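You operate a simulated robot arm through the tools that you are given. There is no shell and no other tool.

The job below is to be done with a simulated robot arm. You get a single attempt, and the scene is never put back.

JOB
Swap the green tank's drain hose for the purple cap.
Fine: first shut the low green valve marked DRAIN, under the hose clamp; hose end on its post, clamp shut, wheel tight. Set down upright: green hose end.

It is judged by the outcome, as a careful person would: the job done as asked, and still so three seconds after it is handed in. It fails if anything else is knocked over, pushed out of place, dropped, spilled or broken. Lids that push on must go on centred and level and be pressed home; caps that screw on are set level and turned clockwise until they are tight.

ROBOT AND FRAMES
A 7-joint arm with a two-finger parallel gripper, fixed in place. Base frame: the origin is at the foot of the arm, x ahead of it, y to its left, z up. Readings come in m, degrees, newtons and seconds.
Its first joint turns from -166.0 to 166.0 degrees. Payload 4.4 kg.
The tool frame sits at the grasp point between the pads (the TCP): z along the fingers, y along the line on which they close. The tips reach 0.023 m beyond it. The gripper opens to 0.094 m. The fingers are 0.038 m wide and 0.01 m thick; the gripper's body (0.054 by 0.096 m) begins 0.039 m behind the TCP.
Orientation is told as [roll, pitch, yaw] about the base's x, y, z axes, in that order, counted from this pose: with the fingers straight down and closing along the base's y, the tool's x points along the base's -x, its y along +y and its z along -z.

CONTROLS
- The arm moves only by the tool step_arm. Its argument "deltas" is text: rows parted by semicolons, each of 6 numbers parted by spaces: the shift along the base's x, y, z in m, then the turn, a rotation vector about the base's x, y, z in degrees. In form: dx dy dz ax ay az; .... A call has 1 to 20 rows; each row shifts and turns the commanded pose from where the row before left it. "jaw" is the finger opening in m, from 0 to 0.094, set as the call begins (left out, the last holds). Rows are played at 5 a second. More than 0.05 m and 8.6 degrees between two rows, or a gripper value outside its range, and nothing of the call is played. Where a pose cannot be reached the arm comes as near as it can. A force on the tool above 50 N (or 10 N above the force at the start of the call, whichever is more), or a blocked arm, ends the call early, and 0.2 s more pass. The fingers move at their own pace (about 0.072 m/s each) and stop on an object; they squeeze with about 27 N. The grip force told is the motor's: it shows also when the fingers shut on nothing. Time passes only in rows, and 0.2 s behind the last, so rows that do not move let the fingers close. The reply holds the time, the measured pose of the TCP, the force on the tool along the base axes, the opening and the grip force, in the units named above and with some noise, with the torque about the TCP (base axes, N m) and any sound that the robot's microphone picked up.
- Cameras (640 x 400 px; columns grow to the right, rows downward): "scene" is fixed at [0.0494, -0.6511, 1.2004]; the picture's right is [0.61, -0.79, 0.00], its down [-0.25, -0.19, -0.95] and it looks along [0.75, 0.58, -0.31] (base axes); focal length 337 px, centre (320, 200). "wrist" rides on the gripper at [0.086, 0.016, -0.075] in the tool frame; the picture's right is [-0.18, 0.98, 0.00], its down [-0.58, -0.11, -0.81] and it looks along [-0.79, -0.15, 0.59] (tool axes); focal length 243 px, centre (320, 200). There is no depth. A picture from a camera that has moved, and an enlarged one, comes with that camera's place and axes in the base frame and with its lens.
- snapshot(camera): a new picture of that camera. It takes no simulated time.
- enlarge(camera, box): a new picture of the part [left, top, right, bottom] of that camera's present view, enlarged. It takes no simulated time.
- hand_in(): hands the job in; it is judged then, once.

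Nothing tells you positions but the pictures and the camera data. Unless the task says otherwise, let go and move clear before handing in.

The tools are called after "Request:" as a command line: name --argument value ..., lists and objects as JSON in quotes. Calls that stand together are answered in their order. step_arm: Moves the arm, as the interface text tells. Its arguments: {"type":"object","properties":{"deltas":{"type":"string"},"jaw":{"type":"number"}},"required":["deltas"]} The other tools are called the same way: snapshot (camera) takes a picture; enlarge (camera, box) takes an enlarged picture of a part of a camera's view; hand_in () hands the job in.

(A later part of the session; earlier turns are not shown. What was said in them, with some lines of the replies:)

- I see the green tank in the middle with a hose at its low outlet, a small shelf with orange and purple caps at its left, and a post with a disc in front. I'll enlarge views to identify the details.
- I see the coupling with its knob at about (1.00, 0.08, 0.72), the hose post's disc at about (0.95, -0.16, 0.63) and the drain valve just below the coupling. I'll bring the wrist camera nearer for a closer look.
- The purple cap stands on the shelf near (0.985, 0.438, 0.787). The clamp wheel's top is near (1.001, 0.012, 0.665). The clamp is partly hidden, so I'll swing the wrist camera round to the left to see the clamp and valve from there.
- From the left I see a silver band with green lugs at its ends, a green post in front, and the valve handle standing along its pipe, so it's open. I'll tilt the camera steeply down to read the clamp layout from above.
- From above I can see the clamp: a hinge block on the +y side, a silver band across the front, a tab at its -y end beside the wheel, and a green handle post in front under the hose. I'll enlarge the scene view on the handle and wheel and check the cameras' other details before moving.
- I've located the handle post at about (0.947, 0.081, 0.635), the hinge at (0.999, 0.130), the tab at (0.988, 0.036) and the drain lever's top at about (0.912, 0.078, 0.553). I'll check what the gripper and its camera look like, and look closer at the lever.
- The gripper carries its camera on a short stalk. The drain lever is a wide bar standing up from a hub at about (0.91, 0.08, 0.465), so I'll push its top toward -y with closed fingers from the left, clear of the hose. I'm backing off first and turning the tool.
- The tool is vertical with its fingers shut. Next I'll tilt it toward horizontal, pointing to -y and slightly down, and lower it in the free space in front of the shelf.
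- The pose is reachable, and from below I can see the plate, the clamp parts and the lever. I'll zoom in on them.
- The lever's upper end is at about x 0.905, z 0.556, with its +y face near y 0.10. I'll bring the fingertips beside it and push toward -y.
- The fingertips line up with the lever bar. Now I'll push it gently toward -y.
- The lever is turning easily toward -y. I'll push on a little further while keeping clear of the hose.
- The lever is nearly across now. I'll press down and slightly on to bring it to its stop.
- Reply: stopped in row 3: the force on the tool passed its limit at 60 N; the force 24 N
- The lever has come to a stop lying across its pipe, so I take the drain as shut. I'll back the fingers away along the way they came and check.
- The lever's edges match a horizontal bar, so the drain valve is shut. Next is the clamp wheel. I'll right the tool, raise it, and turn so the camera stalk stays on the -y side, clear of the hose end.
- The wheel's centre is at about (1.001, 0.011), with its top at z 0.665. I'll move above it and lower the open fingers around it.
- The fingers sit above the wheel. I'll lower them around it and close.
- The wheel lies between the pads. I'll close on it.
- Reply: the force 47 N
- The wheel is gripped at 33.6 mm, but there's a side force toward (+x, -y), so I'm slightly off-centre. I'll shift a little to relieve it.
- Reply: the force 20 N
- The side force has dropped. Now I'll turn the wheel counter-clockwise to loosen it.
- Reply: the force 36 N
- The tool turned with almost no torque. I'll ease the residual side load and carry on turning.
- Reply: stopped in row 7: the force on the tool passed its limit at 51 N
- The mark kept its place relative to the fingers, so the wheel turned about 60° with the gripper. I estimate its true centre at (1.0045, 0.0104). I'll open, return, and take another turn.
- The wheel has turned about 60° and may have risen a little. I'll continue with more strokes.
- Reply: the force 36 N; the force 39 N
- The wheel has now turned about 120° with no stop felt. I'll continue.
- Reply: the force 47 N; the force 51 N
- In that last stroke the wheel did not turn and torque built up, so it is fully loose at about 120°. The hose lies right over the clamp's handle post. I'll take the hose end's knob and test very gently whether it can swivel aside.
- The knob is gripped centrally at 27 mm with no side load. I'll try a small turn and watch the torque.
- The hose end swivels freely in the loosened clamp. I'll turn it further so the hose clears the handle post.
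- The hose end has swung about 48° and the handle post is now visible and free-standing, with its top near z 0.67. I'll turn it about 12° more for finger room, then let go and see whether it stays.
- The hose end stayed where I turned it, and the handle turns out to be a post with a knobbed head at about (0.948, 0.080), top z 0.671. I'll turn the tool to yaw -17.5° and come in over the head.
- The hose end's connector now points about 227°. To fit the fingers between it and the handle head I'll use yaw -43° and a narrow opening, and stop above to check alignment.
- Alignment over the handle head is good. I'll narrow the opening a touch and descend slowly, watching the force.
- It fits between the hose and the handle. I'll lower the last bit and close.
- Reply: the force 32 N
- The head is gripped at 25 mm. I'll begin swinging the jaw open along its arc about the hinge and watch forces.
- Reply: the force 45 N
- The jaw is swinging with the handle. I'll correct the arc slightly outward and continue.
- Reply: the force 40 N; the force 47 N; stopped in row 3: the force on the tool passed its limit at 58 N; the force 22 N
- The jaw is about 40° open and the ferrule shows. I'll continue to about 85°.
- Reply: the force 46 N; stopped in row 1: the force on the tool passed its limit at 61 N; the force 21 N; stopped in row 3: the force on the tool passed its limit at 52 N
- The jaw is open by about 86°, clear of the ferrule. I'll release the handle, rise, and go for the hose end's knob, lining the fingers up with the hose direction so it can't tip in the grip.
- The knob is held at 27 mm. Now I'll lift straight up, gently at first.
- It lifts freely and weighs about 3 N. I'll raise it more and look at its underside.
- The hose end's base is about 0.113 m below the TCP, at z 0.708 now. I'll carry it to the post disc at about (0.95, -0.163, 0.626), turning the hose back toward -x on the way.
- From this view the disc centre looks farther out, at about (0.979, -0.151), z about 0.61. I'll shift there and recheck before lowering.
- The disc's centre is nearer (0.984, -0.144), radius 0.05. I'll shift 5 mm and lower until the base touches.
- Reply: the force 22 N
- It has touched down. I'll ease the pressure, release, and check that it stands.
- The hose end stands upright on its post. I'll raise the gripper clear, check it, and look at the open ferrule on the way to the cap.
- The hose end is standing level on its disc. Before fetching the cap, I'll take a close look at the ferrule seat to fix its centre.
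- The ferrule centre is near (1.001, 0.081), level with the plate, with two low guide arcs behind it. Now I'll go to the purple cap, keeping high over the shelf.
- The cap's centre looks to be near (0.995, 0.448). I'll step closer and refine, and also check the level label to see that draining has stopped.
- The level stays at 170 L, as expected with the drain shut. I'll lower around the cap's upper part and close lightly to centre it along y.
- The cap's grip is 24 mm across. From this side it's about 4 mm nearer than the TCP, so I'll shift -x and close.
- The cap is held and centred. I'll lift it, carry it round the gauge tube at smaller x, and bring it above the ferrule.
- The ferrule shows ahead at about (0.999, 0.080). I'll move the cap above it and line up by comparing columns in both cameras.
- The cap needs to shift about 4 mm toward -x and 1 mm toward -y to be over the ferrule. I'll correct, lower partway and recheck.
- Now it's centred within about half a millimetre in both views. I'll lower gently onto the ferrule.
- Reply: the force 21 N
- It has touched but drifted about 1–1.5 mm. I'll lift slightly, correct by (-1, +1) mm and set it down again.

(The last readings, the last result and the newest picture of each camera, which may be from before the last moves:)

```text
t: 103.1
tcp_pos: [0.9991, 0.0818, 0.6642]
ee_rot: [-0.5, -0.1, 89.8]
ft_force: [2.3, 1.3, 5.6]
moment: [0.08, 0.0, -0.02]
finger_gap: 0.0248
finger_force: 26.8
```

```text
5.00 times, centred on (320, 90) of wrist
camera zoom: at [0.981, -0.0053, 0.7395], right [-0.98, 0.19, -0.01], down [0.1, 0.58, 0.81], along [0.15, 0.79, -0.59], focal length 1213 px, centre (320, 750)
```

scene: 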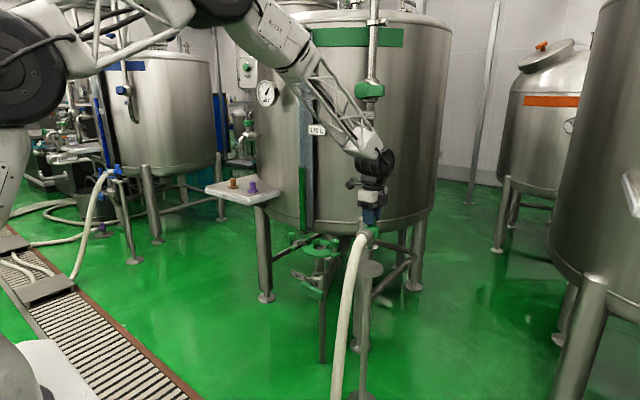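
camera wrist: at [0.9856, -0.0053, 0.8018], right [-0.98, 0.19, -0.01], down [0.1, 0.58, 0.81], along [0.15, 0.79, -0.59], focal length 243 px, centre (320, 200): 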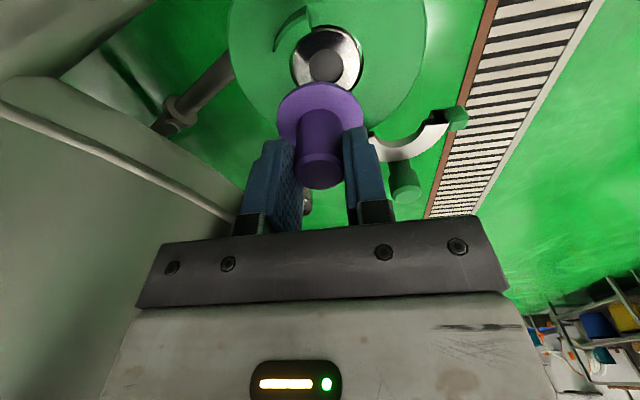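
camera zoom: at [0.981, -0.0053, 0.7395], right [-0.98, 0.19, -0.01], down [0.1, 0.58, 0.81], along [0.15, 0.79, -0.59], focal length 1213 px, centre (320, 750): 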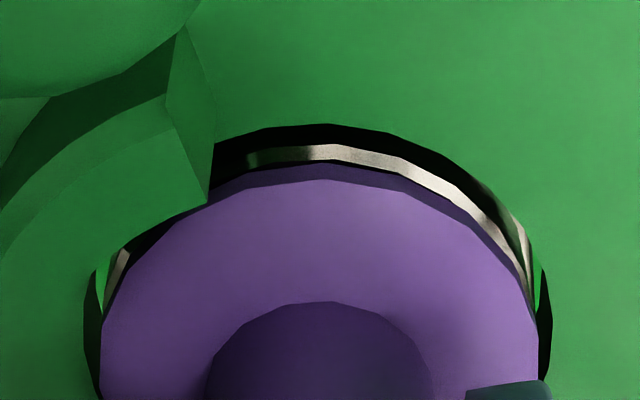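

The cap sits centred with light contact. I'll release it and rise straight up.

Request:
step_arm --deltas "0 0 0 0 0 0;0 0 0 0 0 0;0 0 0 0 0 0" --jaw 0.036

Request:
step_arm --deltas "0 0 0.015 0 0 0;0 0 0.03 0 0 0;0 0 0.04 0 0 0;0 0 0.03 0 0 0;0 0 0 0 0 0"

Request:
enlarge --camera "scene" --box '[300, 225, 340, 255]'

Request:
enlarge --camera "wrist" --box '[240, 0, 400, 130]'

```text
t: 103.9
tcp_pos: [0.9985, 0.0798, 0.6623]
ee_rot: [-0.4, -0.1, 89.8]
ft_force: [-1.0, 0.7, -0.5]
moment: [-0.01, 0.0, 0.0]
finger_gap: 0.0361
finger_force: 0.1
```

```text
t: 105.1
tcp_pos: [0.9987, 0.0826, 0.7812]
ee_rot: [-0.3, 0.0, 89.9]
ft_force: [0.3, -0.1, -0.8]
moment: [0.01, 0.01, 0.0]
finger_gap: 0.0357
finger_force: 0.1
```

```text
13.33 times, centred on (320, 240) of scene
camera zoom: at [0.0494, -0.6511, 1.2004], right [0.61, -0.79, 0.0], down [-0.25, -0.19, -0.95], along [0.75, 0.58, -0.31], focal length 4497 px, centre (320, -333)
```

zoom: 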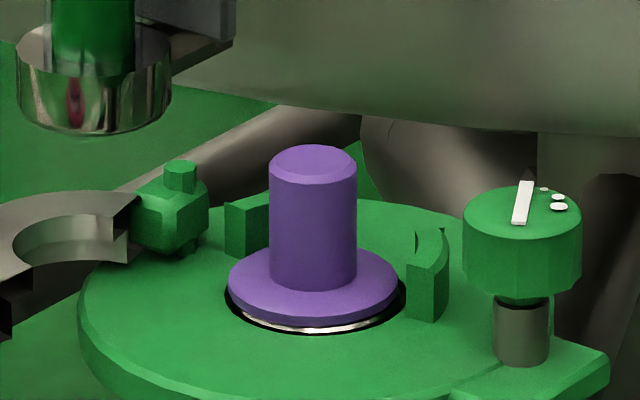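

```text
3.08 times, centred on (320, 65) of wrist
camera zoom: at [0.9827, -0.004, 0.8563], right [-0.98, 0.19, -0.01], down [0.1, 0.58, 0.81], along [0.15, 0.79, -0.59], focal length 746 px, centre (320, 615)
```

zoom: 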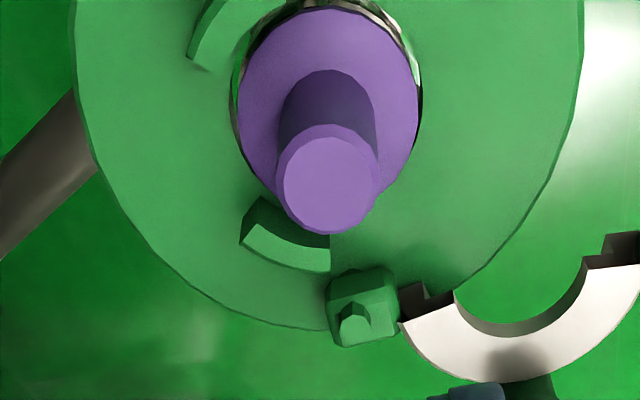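

The cap sits level and centred in the seat. Next I close the jaw: I'll turn the tool so the fingers grip the handle head along the direction of motion.

Request:
step_arm --deltas "-0.02 0.005 0.005 0 0 -7.76;-0.02 0.006 0.005 0 0 -7.76;-0.0137 0.0085 0 0 0 -7.76;0 0.0085 0 0 0 -7.76;0 0.0085 0 0 0 -7.76;0 0.0085 0 0 0 -7.76;0 0.0085 0 0 0 -7.76;0 0.0085 0 0 0 -7.76;0 0.0085 0 0 0 -7.76;0 0.0085 0 0 0 -7.76;0 0.0085 0 0 0 -7.76;0 0.0085 0 0 0 -7.76;0 0 0 0 0 -7.76;0 0 0 0 0 -7.76;0 0 0 0 0 -7.76;0 0 0 0 0 -7.76;0 0 0 0 0 -7.76;0 0 0 0 0 0" --jaw 0.045

Request:
snapshot --camera "wrist"

Request:
enlarge --camera "scene" --box '[270, 190, 350, 260]'

```text
t: 108.9
tcp_pos: [0.943, 0.1768, 0.7885]
ee_rot: [-0.3, 0.0, -42.1]
ft_force: [1.0, -0.3, 0.2]
moment: [0.02, 0.0, -0.01]
finger_gap: 0.045
finger_force: 0.1
```

```text
taken
camera wrist: at [0.8911, 0.2473, 0.8641], right [0.8, 0.61, -0.01], down [0.36, -0.47, 0.81], along [0.49, -0.64, -0.59], focal length 243 px, centre (320, 200)
```

wrist: 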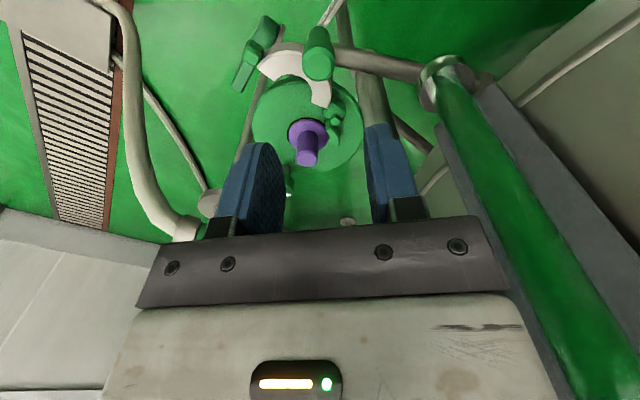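

```text
5.71 times, centred on (310, 225) of scene
camera zoom: at [0.0494, -0.6511, 1.2004], right [0.61, -0.79, 0.0], down [-0.25, -0.19, -0.95], along [0.75, 0.58, -0.31], focal length 1927 px, centre (377, 57)
```

zoom: 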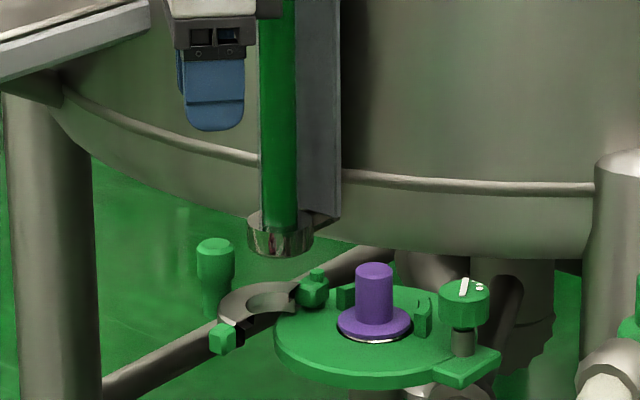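

Request:
step_arm --deltas "0.001 0.001 -0.04 0 0 0;0 0 -0.03 0 0 0;0 0 -0.02 0 0 0;0 0 -0.02 0 0 0;0 0 0 0 0 0"

Request:
step_arm --deltas "0 0 0 0 0 0;0 0 0 0 0 0;0 0 0 0 0 0" --jaw 0

Request:
enlarge --camera "scene" --box '[270, 200, 350, 260]'

```text
t: 110.1
tcp_pos: [0.9461, 0.1769, 0.6778]
ee_rot: [-0.4, -0.1, -42.0]
ft_force: [-0.5, -1.0, 0.3]
moment: [-0.02, 0.01, 0.01]
finger_gap: 0.0448
finger_force: 0.1
```

```text
t: 111.0
tcp_pos: [0.9431, 0.1747, 0.6762]
ee_rot: [-0.5, 0.1, -42.0]
ft_force: [-15.4, -10.4, 11.0]
moment: [0.17, -0.19, 0.25]
finger_gap: 0.0259
finger_force: 45.0
stopped in row 3: the force on the tool passed its limit at 51 N (the readings are from after the stop); the commanded pose is now the measured one
```

```text
6.67 times, centred on (310, 230) of scene
camera zoom: at [0.0494, -0.6511, 1.2004], right [0.61, -0.79, 0.0], down [-0.25, -0.19, -0.95], along [0.75, 0.58, -0.31], focal length 2248 px, centre (387, 0)
```

zoom: 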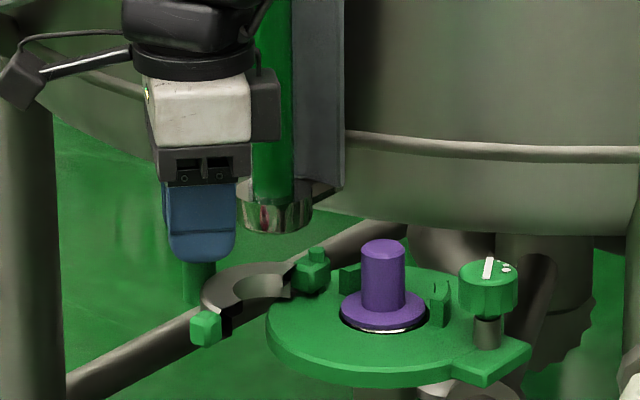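

The handle is gripped. I'll swing the jaw shut along its arc in small groups of steps.

Request:
step_arm --deltas "-0.0039 -0.0050 0 0 0 5;-0.0032 -0.0053 0 0 0 5;-0.0028 -0.0057 0 0 0 5;-0.0022 -0.0058 0 0 0 5;0 0 0 0 0 0"

Request:
step_arm --deltas "-0.0018 -0.0060 0 0 0 5;-0.0012 -0.0062 0 0 0 5;-0.0007 -0.0062 0 0 0 5;0 0 0 0 0 0"

Request:
enlarge --camera "scene" --box '[270, 200, 350, 260]'

```text
t: 112.2
tcp_pos: [0.9312, 0.1538, 0.677]
ee_rot: [-0.4, 0.1, -22.1]
ft_force: [12.7, -2.9, -12.1]
moment: [0.57, -0.28, 0.19]
finger_gap: 0.0256
finger_force: 45.3
```

```text
t: 113.2
tcp_pos: [0.9272, 0.1357, 0.6778]
ee_rot: [-0.5, 0.0, -6.9]
ft_force: [-16.8, 1.8, 18.8]
moment: [0.55, 0.28, 0.05]
finger_gap: 0.0252
finger_force: 45.4
```

```text
6.67 times, centred on (310, 230) of scene
camera zoom: at [0.0494, -0.6511, 1.2004], right [0.61, -0.79, 0.0], down [-0.25, -0.19, -0.95], along [0.75, 0.58, -0.31], focal length 2248 px, centre (387, 0)
```

zoom: 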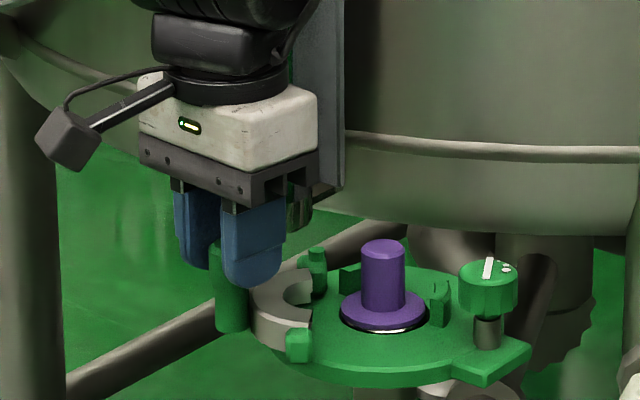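

Request:
step_arm --deltas "-0.0006 -0.0063 0 0 0 5;0.0004 -0.0062 0 0 0 5;0.0010 -0.0062 0 0 0 5;0 0 0 0 0 0"

Request:
step_arm --deltas "0.0015 -0.0061 0 0 0 5;0.0021 -0.0059 0 0 0 5;0.0025 -0.0057 0 0 0 5;0 0 0 0 0 0"

Request:
enlarge --camera "scene" --box '[280, 200, 360, 260]'

Request:
snapshot --camera "wrist"

```text
t: 114.2
tcp_pos: [0.9288, 0.1173, 0.6771]
ee_rot: [-0.5, 0.0, 8.1]
ft_force: [-2.9, 3.9, 20.7]
moment: [0.63, -0.39, 0.21]
finger_gap: 0.0256
finger_force: 44.8
```

```text
t: 115.2
tcp_pos: [0.9349, 0.0994, 0.6766]
ee_rot: [-0.6, 0.0, 23.0]
ft_force: [30.5, 17.7, -5.9]
moment: [0.7, -0.18, 0.16]
finger_gap: 0.0256
finger_force: 44.5
```

```text
6.67 times, centred on (320, 230) of scene
camera zoom: at [0.0494, -0.6511, 1.2004], right [0.61, -0.79, 0.0], down [-0.25, -0.19, -0.95], along [0.75, 0.58, -0.31], focal length 2248 px, centre (320, 0)
```

zoom: 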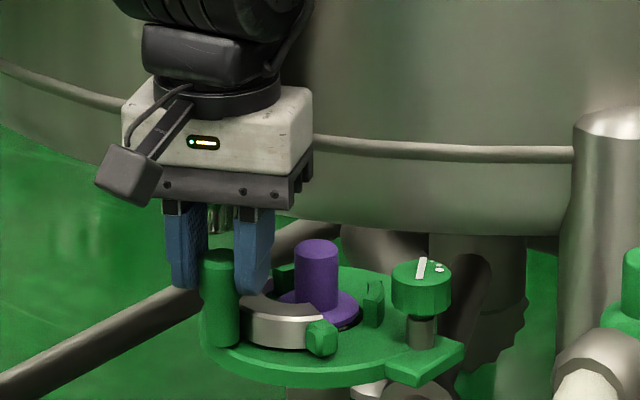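

```text
taken
camera wrist: at [0.8483, 0.0812, 0.7523], right [-0.21, 0.98, -0.01], down [0.57, 0.13, 0.81], along [0.79, 0.17, -0.59], focal length 243 px, centre (320, 200)
```

wrist: 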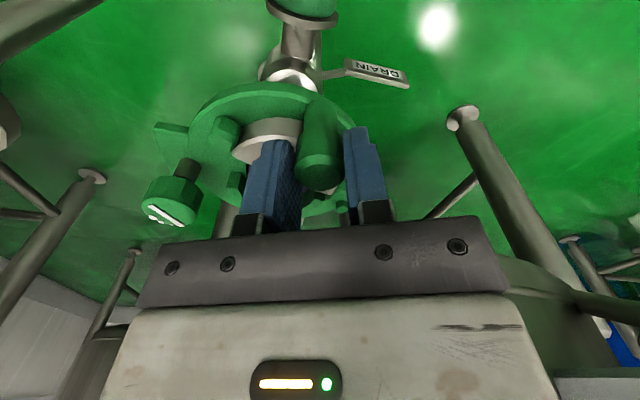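

Request:
step_arm --deltas "0.001 0.0006 0 0 0 0;0.0030 -0.0055 0 0 0 5;0.0035 -0.0052 0 0 0 5;0 0 0 0 0 0"

Request:
enlarge --camera "scene" --box '[290, 210, 350, 260]'

```text
t: 116.2
tcp_pos: [0.9403, 0.088, 0.6774]
ee_rot: [-0.4, 0.2, 33.0]
ft_force: [-15.6, -4.3, 4.9]
moment: [-0.06, 1.15, 0.41]
finger_gap: 0.0252
finger_force: 45.2
```

```text
8.00 times, centred on (320, 235) of scene
camera zoom: at [0.0494, -0.6511, 1.2004], right [0.61, -0.79, 0.0], down [-0.25, -0.19, -0.95], along [0.75, 0.58, -0.31], focal length 2698 px, centre (320, -80)
```

zoom: 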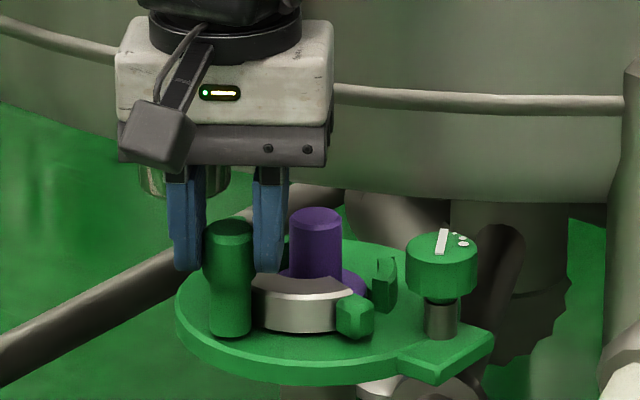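

Request:
step_arm --deltas "0.0034 -0.0035 0 0 0 5;0.0034 -0.0033 0 0 0 4;0 0 0 0 0 0;0 0 0 0 0 0"

Request:
enlarge --camera "scene" --box '[290, 210, 350, 260]'

```text
t: 117.2
tcp_pos: [0.948, 0.0806, 0.6758]
ee_rot: [-0.5, 0.0, 41.9]
ft_force: [-25.3, -24.4, 4.7]
moment: [0.14, 0.66, 0.15]
finger_gap: 0.0256
finger_force: 45.0
```

```text
8.00 times, centred on (320, 235) of scene
camera zoom: at [0.0494, -0.6511, 1.2004], right [0.61, -0.79, 0.0], down [-0.25, -0.19, -0.95], along [0.75, 0.58, -0.31], focal length 2698 px, centre (320, -80)
```

zoom: 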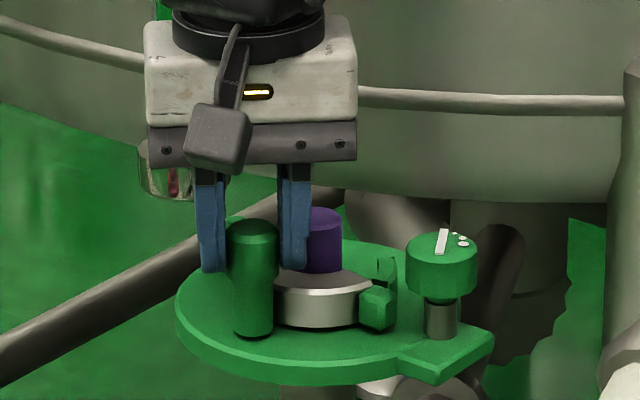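

The tab is back at its original closed place. I'll nudge a touch further to confirm it is against its stop.

Request:
step_arm --deltas "-0.0007 -0.0007 0 0 0 0;0.001 -0.001 0 0 0 0;0.001 -0.001 0 0 0 0;0 0 0 0 0 0"

Request:
enlarge --camera "scene" --box '[305, 225, 345, 255]'

```text
t: 118.2
tcp_pos: [0.9503, 0.08, 0.6772]
ee_rot: [-0.5, 0.2, 42.0]
ft_force: [-21.7, -2.3, -1.0]
moment: [0.5, 0.57, 0.22]
finger_gap: 0.0253
finger_force: 44.9
```

```text
13.33 times, centred on (325, 240) of scene
camera zoom: at [0.0494, -0.6511, 1.2004], right [0.61, -0.79, 0.0], down [-0.25, -0.19, -0.95], along [0.75, 0.58, -0.31], focal length 4497 px, centre (253, -333)
```

zoom: 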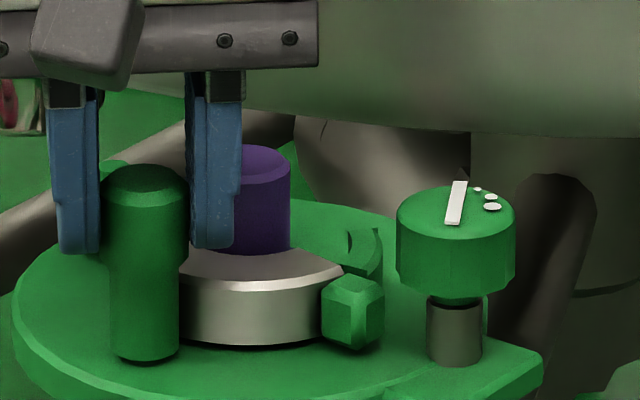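

The jaw is shut at its original position. I'll release the handle, rise, and go to the wheel at yaw 120° ready to turn clockwise.

Request:
step_arm --deltas "0 0 0 0 0 0;0 0 0 0 0 0" --jaw 0.036

Request:
step_arm --deltas "0 0 0.03 0 0 0;0 0 0.04 0 0 0;0 0 0.03 0 0 7.8;0.0055 -0.007 0 0 0 7.8;0.0055 -0.007 0 0 0 7.8;0.0055 -0.007 0 0 0 7.8;0.0055 -0.007 0 0 0 7.8;0.0055 -0.007 0 0 0 7.8;0.0055 -0.007 0 0 0 7.8;0.0055 -0.007 0 0 0 7.8;0.0055 -0.007 0 0 0 7.8;0.0055 -0.007 0 0 0 7.8;0.005 -0.0067 0 0 0 0;0 0 0 0 0 0" --jaw 0.055

Request:
snapshot --camera "wrist"

Request:
enlarge --camera "scene" --box '[300, 190, 364, 260]'

```text
t: 118.8
tcp_pos: [0.9498, 0.079, 0.677]
ee_rot: [-0.5, 0.0, 42.0]
ft_force: [-0.2, 0.1, -0.4]
moment: [0.03, -0.02, 0.03]
finger_gap: 0.036
finger_force: 0.0
```

```text
t: 121.8
tcp_pos: [1.0047, 0.0099, 0.7776]
ee_rot: [-0.5, 0.0, 120.1]
ft_force: [0.6, 0.6, -1.0]
moment: [0.03, 0.01, -0.01]
finger_gap: 0.055
finger_force: 0.1
```

```text
taken
camera wrist: at [1.0331, -0.074, 0.8522], right [-0.94, -0.33, -0.01], down [-0.2, 0.55, 0.81], along [-0.26, 0.76, -0.59], focal length 243 px, centre (320, 200)
```

wrist: 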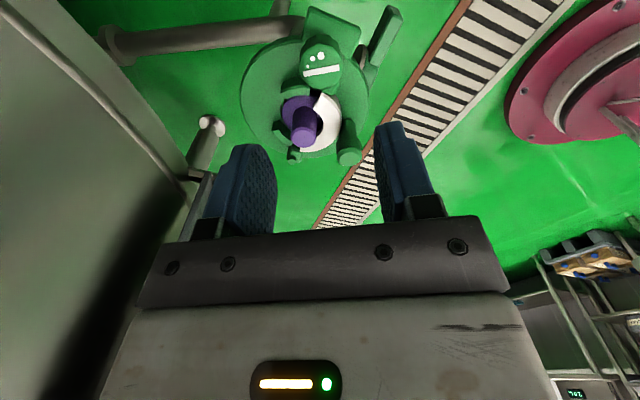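

```text
5.71 times, centred on (332, 225) of scene
camera zoom: at [0.0494, -0.6511, 1.2004], right [0.61, -0.79, 0.0], down [-0.25, -0.19, -0.95], along [0.75, 0.58, -0.31], focal length 1927 px, centre (251, 57)
```

zoom: 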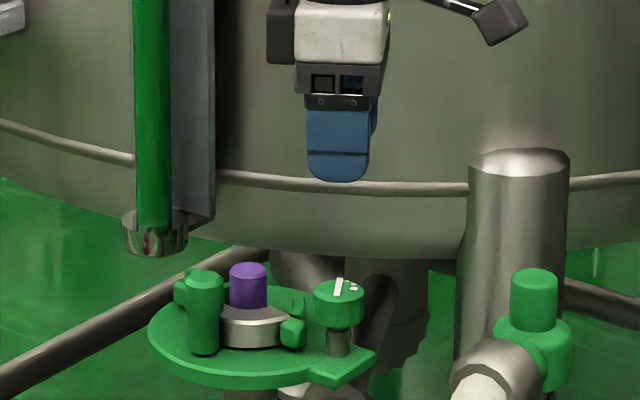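

Request:
step_arm --deltas "0 0 -0.04 0 0 0;0 0 -0.03 0 0 0;0 0 -0.02 0 0 0;0 0 -0.0156 0 0 0;0 0 0 0 0 0"

Request:
step_arm --deltas "0 0 0 0 0 0;0 0 0 0 0 0;0 0 0 0 0 0" --jaw 0

```text
t: 123.0
tcp_pos: [1.0035, 0.0092, 0.6736]
ee_rot: [-0.5, -0.1, 120.0]
ft_force: [-0.2, 0.5, -0.1]
moment: [-0.02, -0.02, -0.01]
finger_gap: 0.0548
finger_force: 0.1
```

```text
t: 123.8
tcp_pos: [1.0032, 0.0109, 0.6723]
ee_rot: [-0.6, 0.1, 120.1]
ft_force: [38.2, 17.2, -15.1]
moment: [-0.23, -0.42, -0.02]
finger_gap: 0.0338
finger_force: 45.0
```

Request:
step_arm --deltas "0.0009 0.0005 0 0 0 0;0 0 0 0 0 -7.5;0 0 0 0 0 -7.5;0 0 0 0 0 -7.5;0 0 0 0 0 -7.5;0 0 0 0 0 -7.5;0 0 0 0 0 -7.5;0 0 0 0 0 -7.5;0 0 0 0 0 -7.5;0 0 0 0 0 0"

Request:
step_arm --deltas "0 0 0 0 0 0;0 0 0 0 0 7.5;0 0 0 0 0 7.5;0 0 0 0 0 7.5;0 0 0 0 0 7.5;0 0 0 0 0 7.5;0 0 0 0 0 7.5;0 0 0 0 0 7.5;0 0 0 0 0 7.5;0 0 0 0 0 0" --jaw 0.055

Request:
enlarge --camera "scene" --box '[305, 225, 355, 260]'

Request:
enlarge --camera "wrist" --box '[260, 100, 400, 210]'

```text
t: 125.4
tcp_pos: [1.0044, 0.0107, 0.6726]
ee_rot: [-0.3, 0.1, 76.8]
ft_force: [-14.5, 0.9, 11.6]
moment: [0.07, 0.9, -0.02]
finger_gap: 0.0335
finger_force: 45.6
stopped in row 7: the force on the tool passed its limit at 58 N (the readings are from after the stop); the commanded pose is now the measured one
```

```text
t: 127.6
tcp_pos: [1.0042, 0.0106, 0.6716]
ee_rot: [-0.5, 0.1, 136.8]
ft_force: [0.4, 0.4, 0.1]
moment: [-0.02, 0.0, 0.0]
finger_gap: 0.0549
finger_force: 0.1
```

```text
11.43 times, centred on (330, 242) of scene
camera zoom: at [0.0494, -0.6511, 1.2004], right [0.61, -0.79, 0.0], down [-0.25, -0.19, -0.95], along [0.75, 0.58, -0.31], focal length 3854 px, centre (206, -286)
```

zoom: 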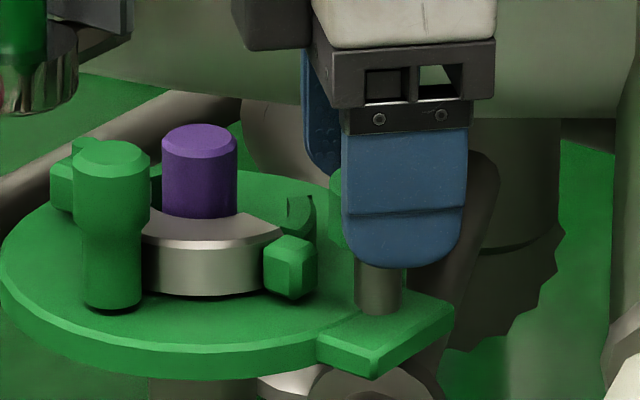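

```text
3.64 times, centred on (330, 155) of wrist
camera zoom: at [1.0563, -0.0607, 0.7474], right [-0.81, -0.59, -0.01], down [-0.35, 0.47, 0.81], along [-0.47, 0.65, -0.59], focal length 882 px, centre (284, 364)
```

zoom: 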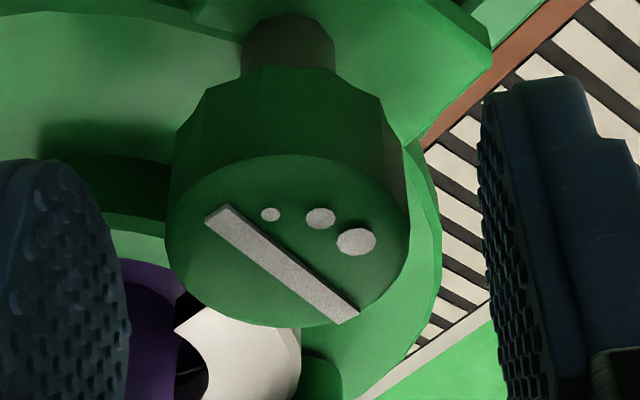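

The wheel turned about 43° before a side-load stop. I'll regrip here and keep turning clockwise.

Request:
step_arm --deltas "0.0003 0 0 0 0 0;0 0 0 0 0 0;0 0 0 0 0 0" --jaw 0

Request:
step_arm --deltas "0 0 0 0 0 -7;0 0 0 0 0 -7;0 0 0 0 0 -7;0 0 0 0 0 -7;0 0 0 0 0 0"

Request:
step_arm --deltas "0 0 0 0 0 -7;0 0 0 0 0 -7;0 0 0 0 0 -7;0 0 0 0 0 -7;0 0 0 0 0 0"

Request:
step_arm --deltas "0 0 0 0 0 -7;0 0 0 0 0 -7;0 0 0 0 0 -7;0 0 0 0 0 0"

Request:
enlarge --camera "wrist" --box '[260, 100, 400, 210]'

```text
t: 128.4
tcp_pos: [1.0043, 0.0102, 0.6722]
ee_rot: [-0.3, 0.0, 136.7]
ft_force: [-14.6, -14.0, 7.5]
moment: [-0.44, 0.85, 0.02]
finger_gap: 0.0337
finger_force: 45.1
```

```text
t: 129.2
tcp_pos: [1.005, 0.0093, 0.6718]
ee_rot: [-0.4, 0.1, 117.8]
ft_force: [-10.7, -7.0, 8.8]
moment: [-0.59, 0.84, 0.0]
finger_gap: 0.0339
finger_force: 44.1
stopped in row 3: the force on the tool passed its limit at 51 N (the readings are from after the stop); the commanded pose is now the measured one
```

```text
t: 130.4
tcp_pos: [1.0038, 0.0098, 0.6719]
ee_rot: [-0.2, 0.0, 89.7]
ft_force: [-20.5, -15.2, 17.6]
moment: [-0.41, 0.93, 0.01]
finger_gap: 0.0338
finger_force: 45.1
```

```text
t: 131.4
tcp_pos: [1.0041, 0.0113, 0.6716]
ee_rot: [-0.3, 0.0, 68.7]
ft_force: [-33.4, -14.0, 22.6]
moment: [0.04, 1.33, 0.01]
finger_gap: 0.0337
finger_force: 45.2
```

```text
3.64 times, centred on (330, 155) of wrist
camera zoom: at [0.9572, -0.064, 0.7472], right [-0.85, 0.53, -0.01], down [0.31, 0.5, 0.81], along [0.43, 0.68, -0.59], focal length 882 px, centre (284, 364)
```

zoom: 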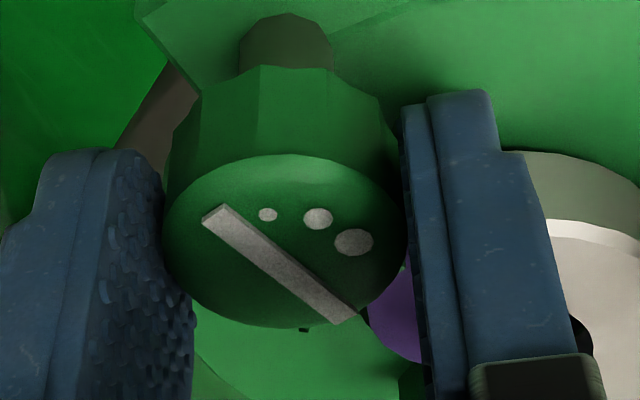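

Total is now about 111°. I'll continue in small steps and watch for torque building as it tightens.

Request:
step_arm --deltas "-0.0007 0 0 0 0 -4;0 0 0 0 0 -4;0 0 0 0 0 0"

Request:
step_arm --deltas "0 0 0 0 0 -4;0 0 0 0 0 -4;0 0 0 0 0 0"

Request:
step_arm --deltas "0 0 0 0 0 -4;0 0 0 0 0 -4;0 0 0 0 0 0"

Request:
enlarge --camera "wrist" --box '[260, 100, 400, 210]'

```text
t: 132.2
tcp_pos: [1.0044, 0.0099, 0.671]
ee_rot: [-0.4, 0.0, 60.6]
ft_force: [-1.6, -9.5, -0.9]
moment: [0.15, 0.29, -0.02]
finger_gap: 0.0336
finger_force: 45.2
```

```text
t: 133.0
tcp_pos: [1.0035, 0.0101, 0.671]
ee_rot: [-0.3, 0.0, 52.8]
ft_force: [14.1, 1.2, -7.7]
moment: [0.25, 0.11, 0.31]
finger_gap: 0.0335
finger_force: 44.7
```

```text
t: 133.8
tcp_pos: [1.0045, 0.0108, 0.672]
ee_rot: [-0.4, 0.1, 44.7]
ft_force: [4.0, -5.7, 9.1]
moment: [-0.09, 0.75, 0.46]
finger_gap: 0.0326
finger_force: 45.6
```

```text
3.64 times, centred on (330, 155) of wrist
camera zoom: at [0.9309, -0.0382, 0.7472], right [-0.56, 0.83, -0.01], down [0.49, 0.34, 0.81], along [0.67, 0.45, -0.59], focal length 882 px, centre (284, 364)
```

zoom: 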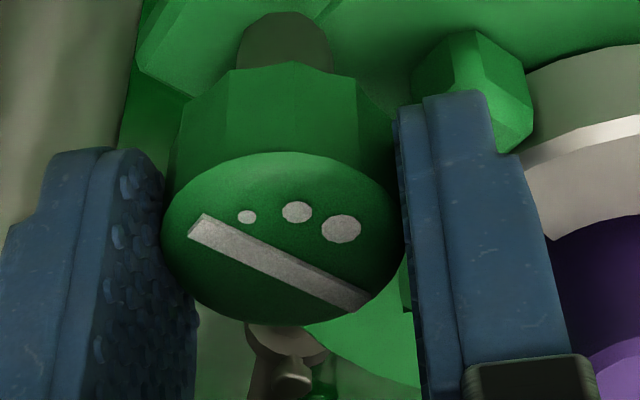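

Torque rose to 0.46 N·m and the wheel stopped following the fingers, so it is tight. I'll release and move clear, then check everything.

Request:
step_arm --deltas "0 0 0 0 0 0;0 0 0 0 0 0" --jaw 0.055

Request:
step_arm --deltas "0 0 0.03 0 0 0;0 0 0.04 0 0 0;0 0 0.04 0 0 0;-0.04 0 0.02 0 0 0;-0.045 0 0.02 0 0 0;-0.045 0 0.02 0 0 0;-0.045 0 0 0 0 0;0 0 0 0 0 0"

Request:
snapshot --camera "scene"

Request:
enlarge --camera "scene" --box '[300, 220, 352, 260]'

Request:
enlarge --camera "scene" --box '[280, 210, 420, 310]'

Request:
snapshot --camera "wrist"

```text
t: 134.4
tcp_pos: [1.0031, 0.0108, 0.6709]
ee_rot: [-0.3, 0.2, 44.8]
ft_force: [0.2, 0.0, -0.3]
moment: [-0.01, 0.0, 0.02]
finger_gap: 0.0551
finger_force: 0.1
```

```text
t: 136.2
tcp_pos: [0.8281, 0.0117, 0.8402]
ee_rot: [-0.3, 0.1, 44.8]
ft_force: [-0.1, -0.3, 0.0]
moment: [0.01, 0.01, -0.01]
finger_gap: 0.0548
finger_force: 0.0
```

```text
taken
```

scene: 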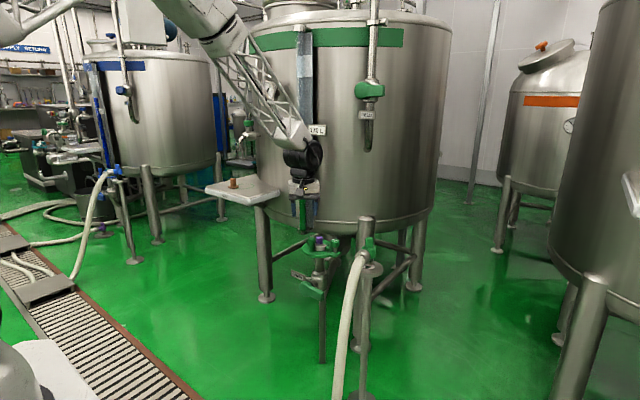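

```text
10.00 times, centred on (326, 240) of scene
camera zoom: at [0.0494, -0.6511, 1.2004], right [0.61, -0.79, 0.0], down [-0.25, -0.19, -0.95], along [0.75, 0.58, -0.31], focal length 3373 px, centre (260, -200)
```

zoom: 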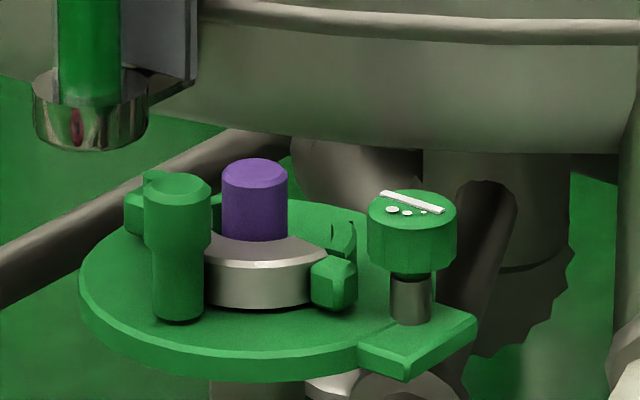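

```text
4.00 times, centred on (350, 260) of scene
camera zoom: at [0.0494, -0.6511, 1.2004], right [0.61, -0.79, 0.0], down [-0.25, -0.19, -0.95], along [0.75, 0.58, -0.31], focal length 1349 px, centre (200, -40)
```

zoom: 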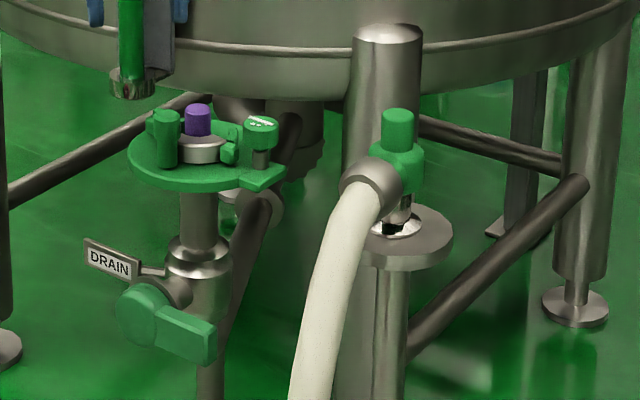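

```text
taken
camera wrist: at [0.7547, -0.038, 0.9151], right [-0.56, 0.83, -0.01], down [0.49, 0.34, 0.81], along [0.67, 0.45, -0.59], focal length 243 px, centre (320, 200)
```

wrist: 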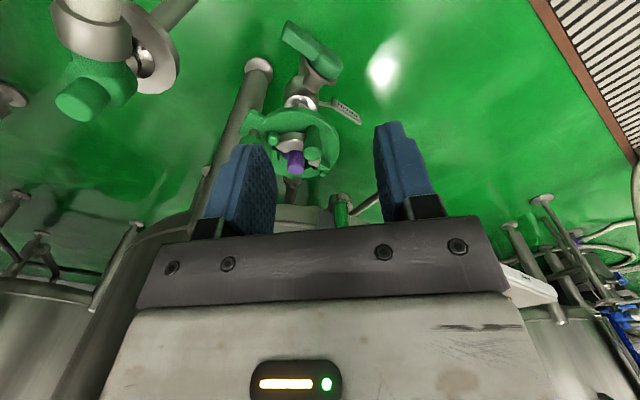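

The wheel mark is back at its original tight position and the cap is under the band. I'll look closely at the hose end for tilt and at the cap and level label once more.

Request:
enlarge --camera "scene" --box '[350, 230, 400, 280]'

Request:
enlarge --camera "wrist" --box '[240, 80, 360, 190]'

Request:
enlarge --camera "scene" --box '[290, 110, 340, 150]'

Request:
enlarge --camera "wrist" --box '[30, 0, 200, 140]'

```text
8.00 times, centred on (375, 255) of scene
camera zoom: at [0.0494, -0.6511, 1.2004], right [0.61, -0.79, 0.0], down [-0.25, -0.19, -0.95], along [0.75, 0.58, -0.31], focal length 2698 px, centre (-120, -240)
```

zoom: 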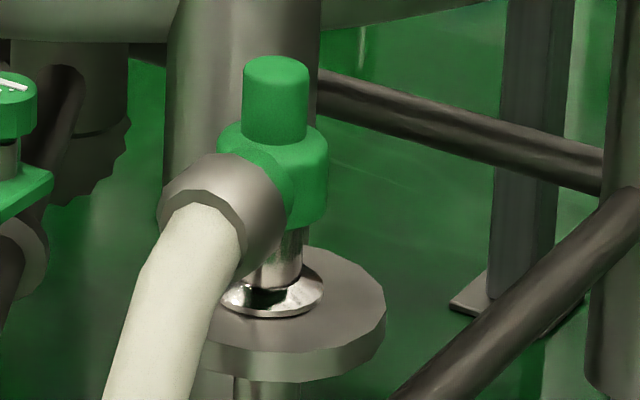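

```text
3.64 times, centred on (300, 135) of wrist
camera zoom: at [0.7547, -0.038, 0.9151], right [-0.56, 0.83, -0.01], down [0.49, 0.34, 0.81], along [0.67, 0.45, -0.59], focal length 882 px, centre (393, 436)
```

zoom: 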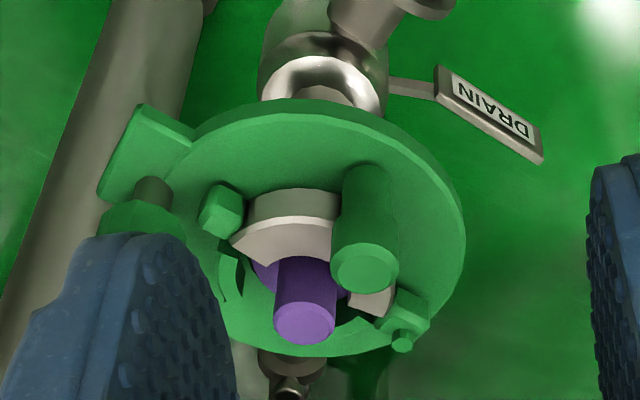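

```text
10.00 times, centred on (315, 130) of scene
camera zoom: at [0.0494, -0.6511, 1.2004], right [0.61, -0.79, 0.0], down [-0.25, -0.19, -0.95], along [0.75, 0.58, -0.31], focal length 3373 px, centre (370, 900)
```

zoom: 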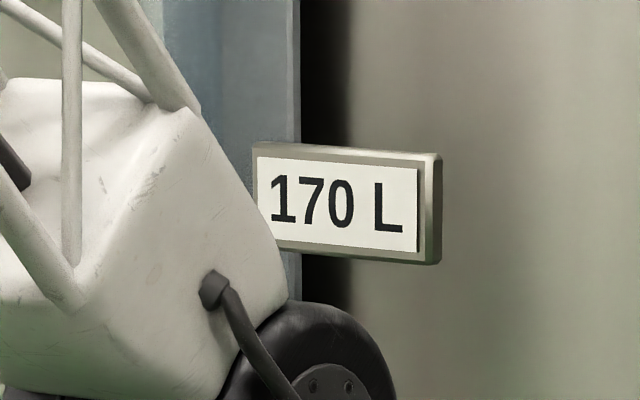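

```text
2.86 times, centred on (115, 70) of wrist
camera zoom: at [0.7547, -0.038, 0.9151], right [-0.56, 0.83, -0.01], down [0.49, 0.34, 0.81], along [0.67, 0.45, -0.59], focal length 693 px, centre (906, 571)
```

zoom: 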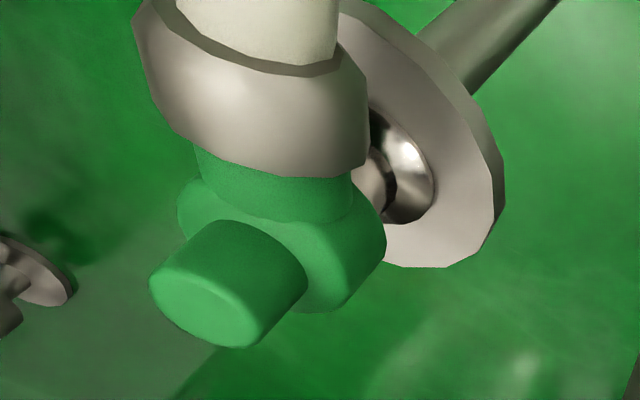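

The drain lever is across its pipe and the level is steady at 170 L. The purple cap is level under the shut band, and the wheel is tight at its original mark. The hose end is standing upright on its post, and the arm is clear, so I'm handing in.

Request:
hand_in

```text
The job is handed in.
```

I swapped the green tank's drain hose for the purple cap and handed the job in. I don't have the judged result.

- **Drain valve:** I shut the low green DRAIN valve first. Its lever lies across the pipe, and the level label held at 170 L for the rest of the job. It had read 190 L at the start, before I closed the valve.
- **Hose end:** it stands on its post disc and did not shift in the roughly 55 seconds I watched. My last close-up suggested a lean of about 1–2 degrees, which is within what I can measure.
- **Purple cap:** it sits level on the ferrule, within about half a millimetre of centre by both cameras.
- **Clamp and wheel:** the clamp jaw is shut in its original place. I turned the wheel clockwise until the torque rose to about 0.46 N·m, and its mark is back where it started.

The hose hung over the clamp handle, so I swivelled the hose end in the loosened clamp to reach it. I saw nothing else knocked over or moved, and the arm was clear when I handed in.
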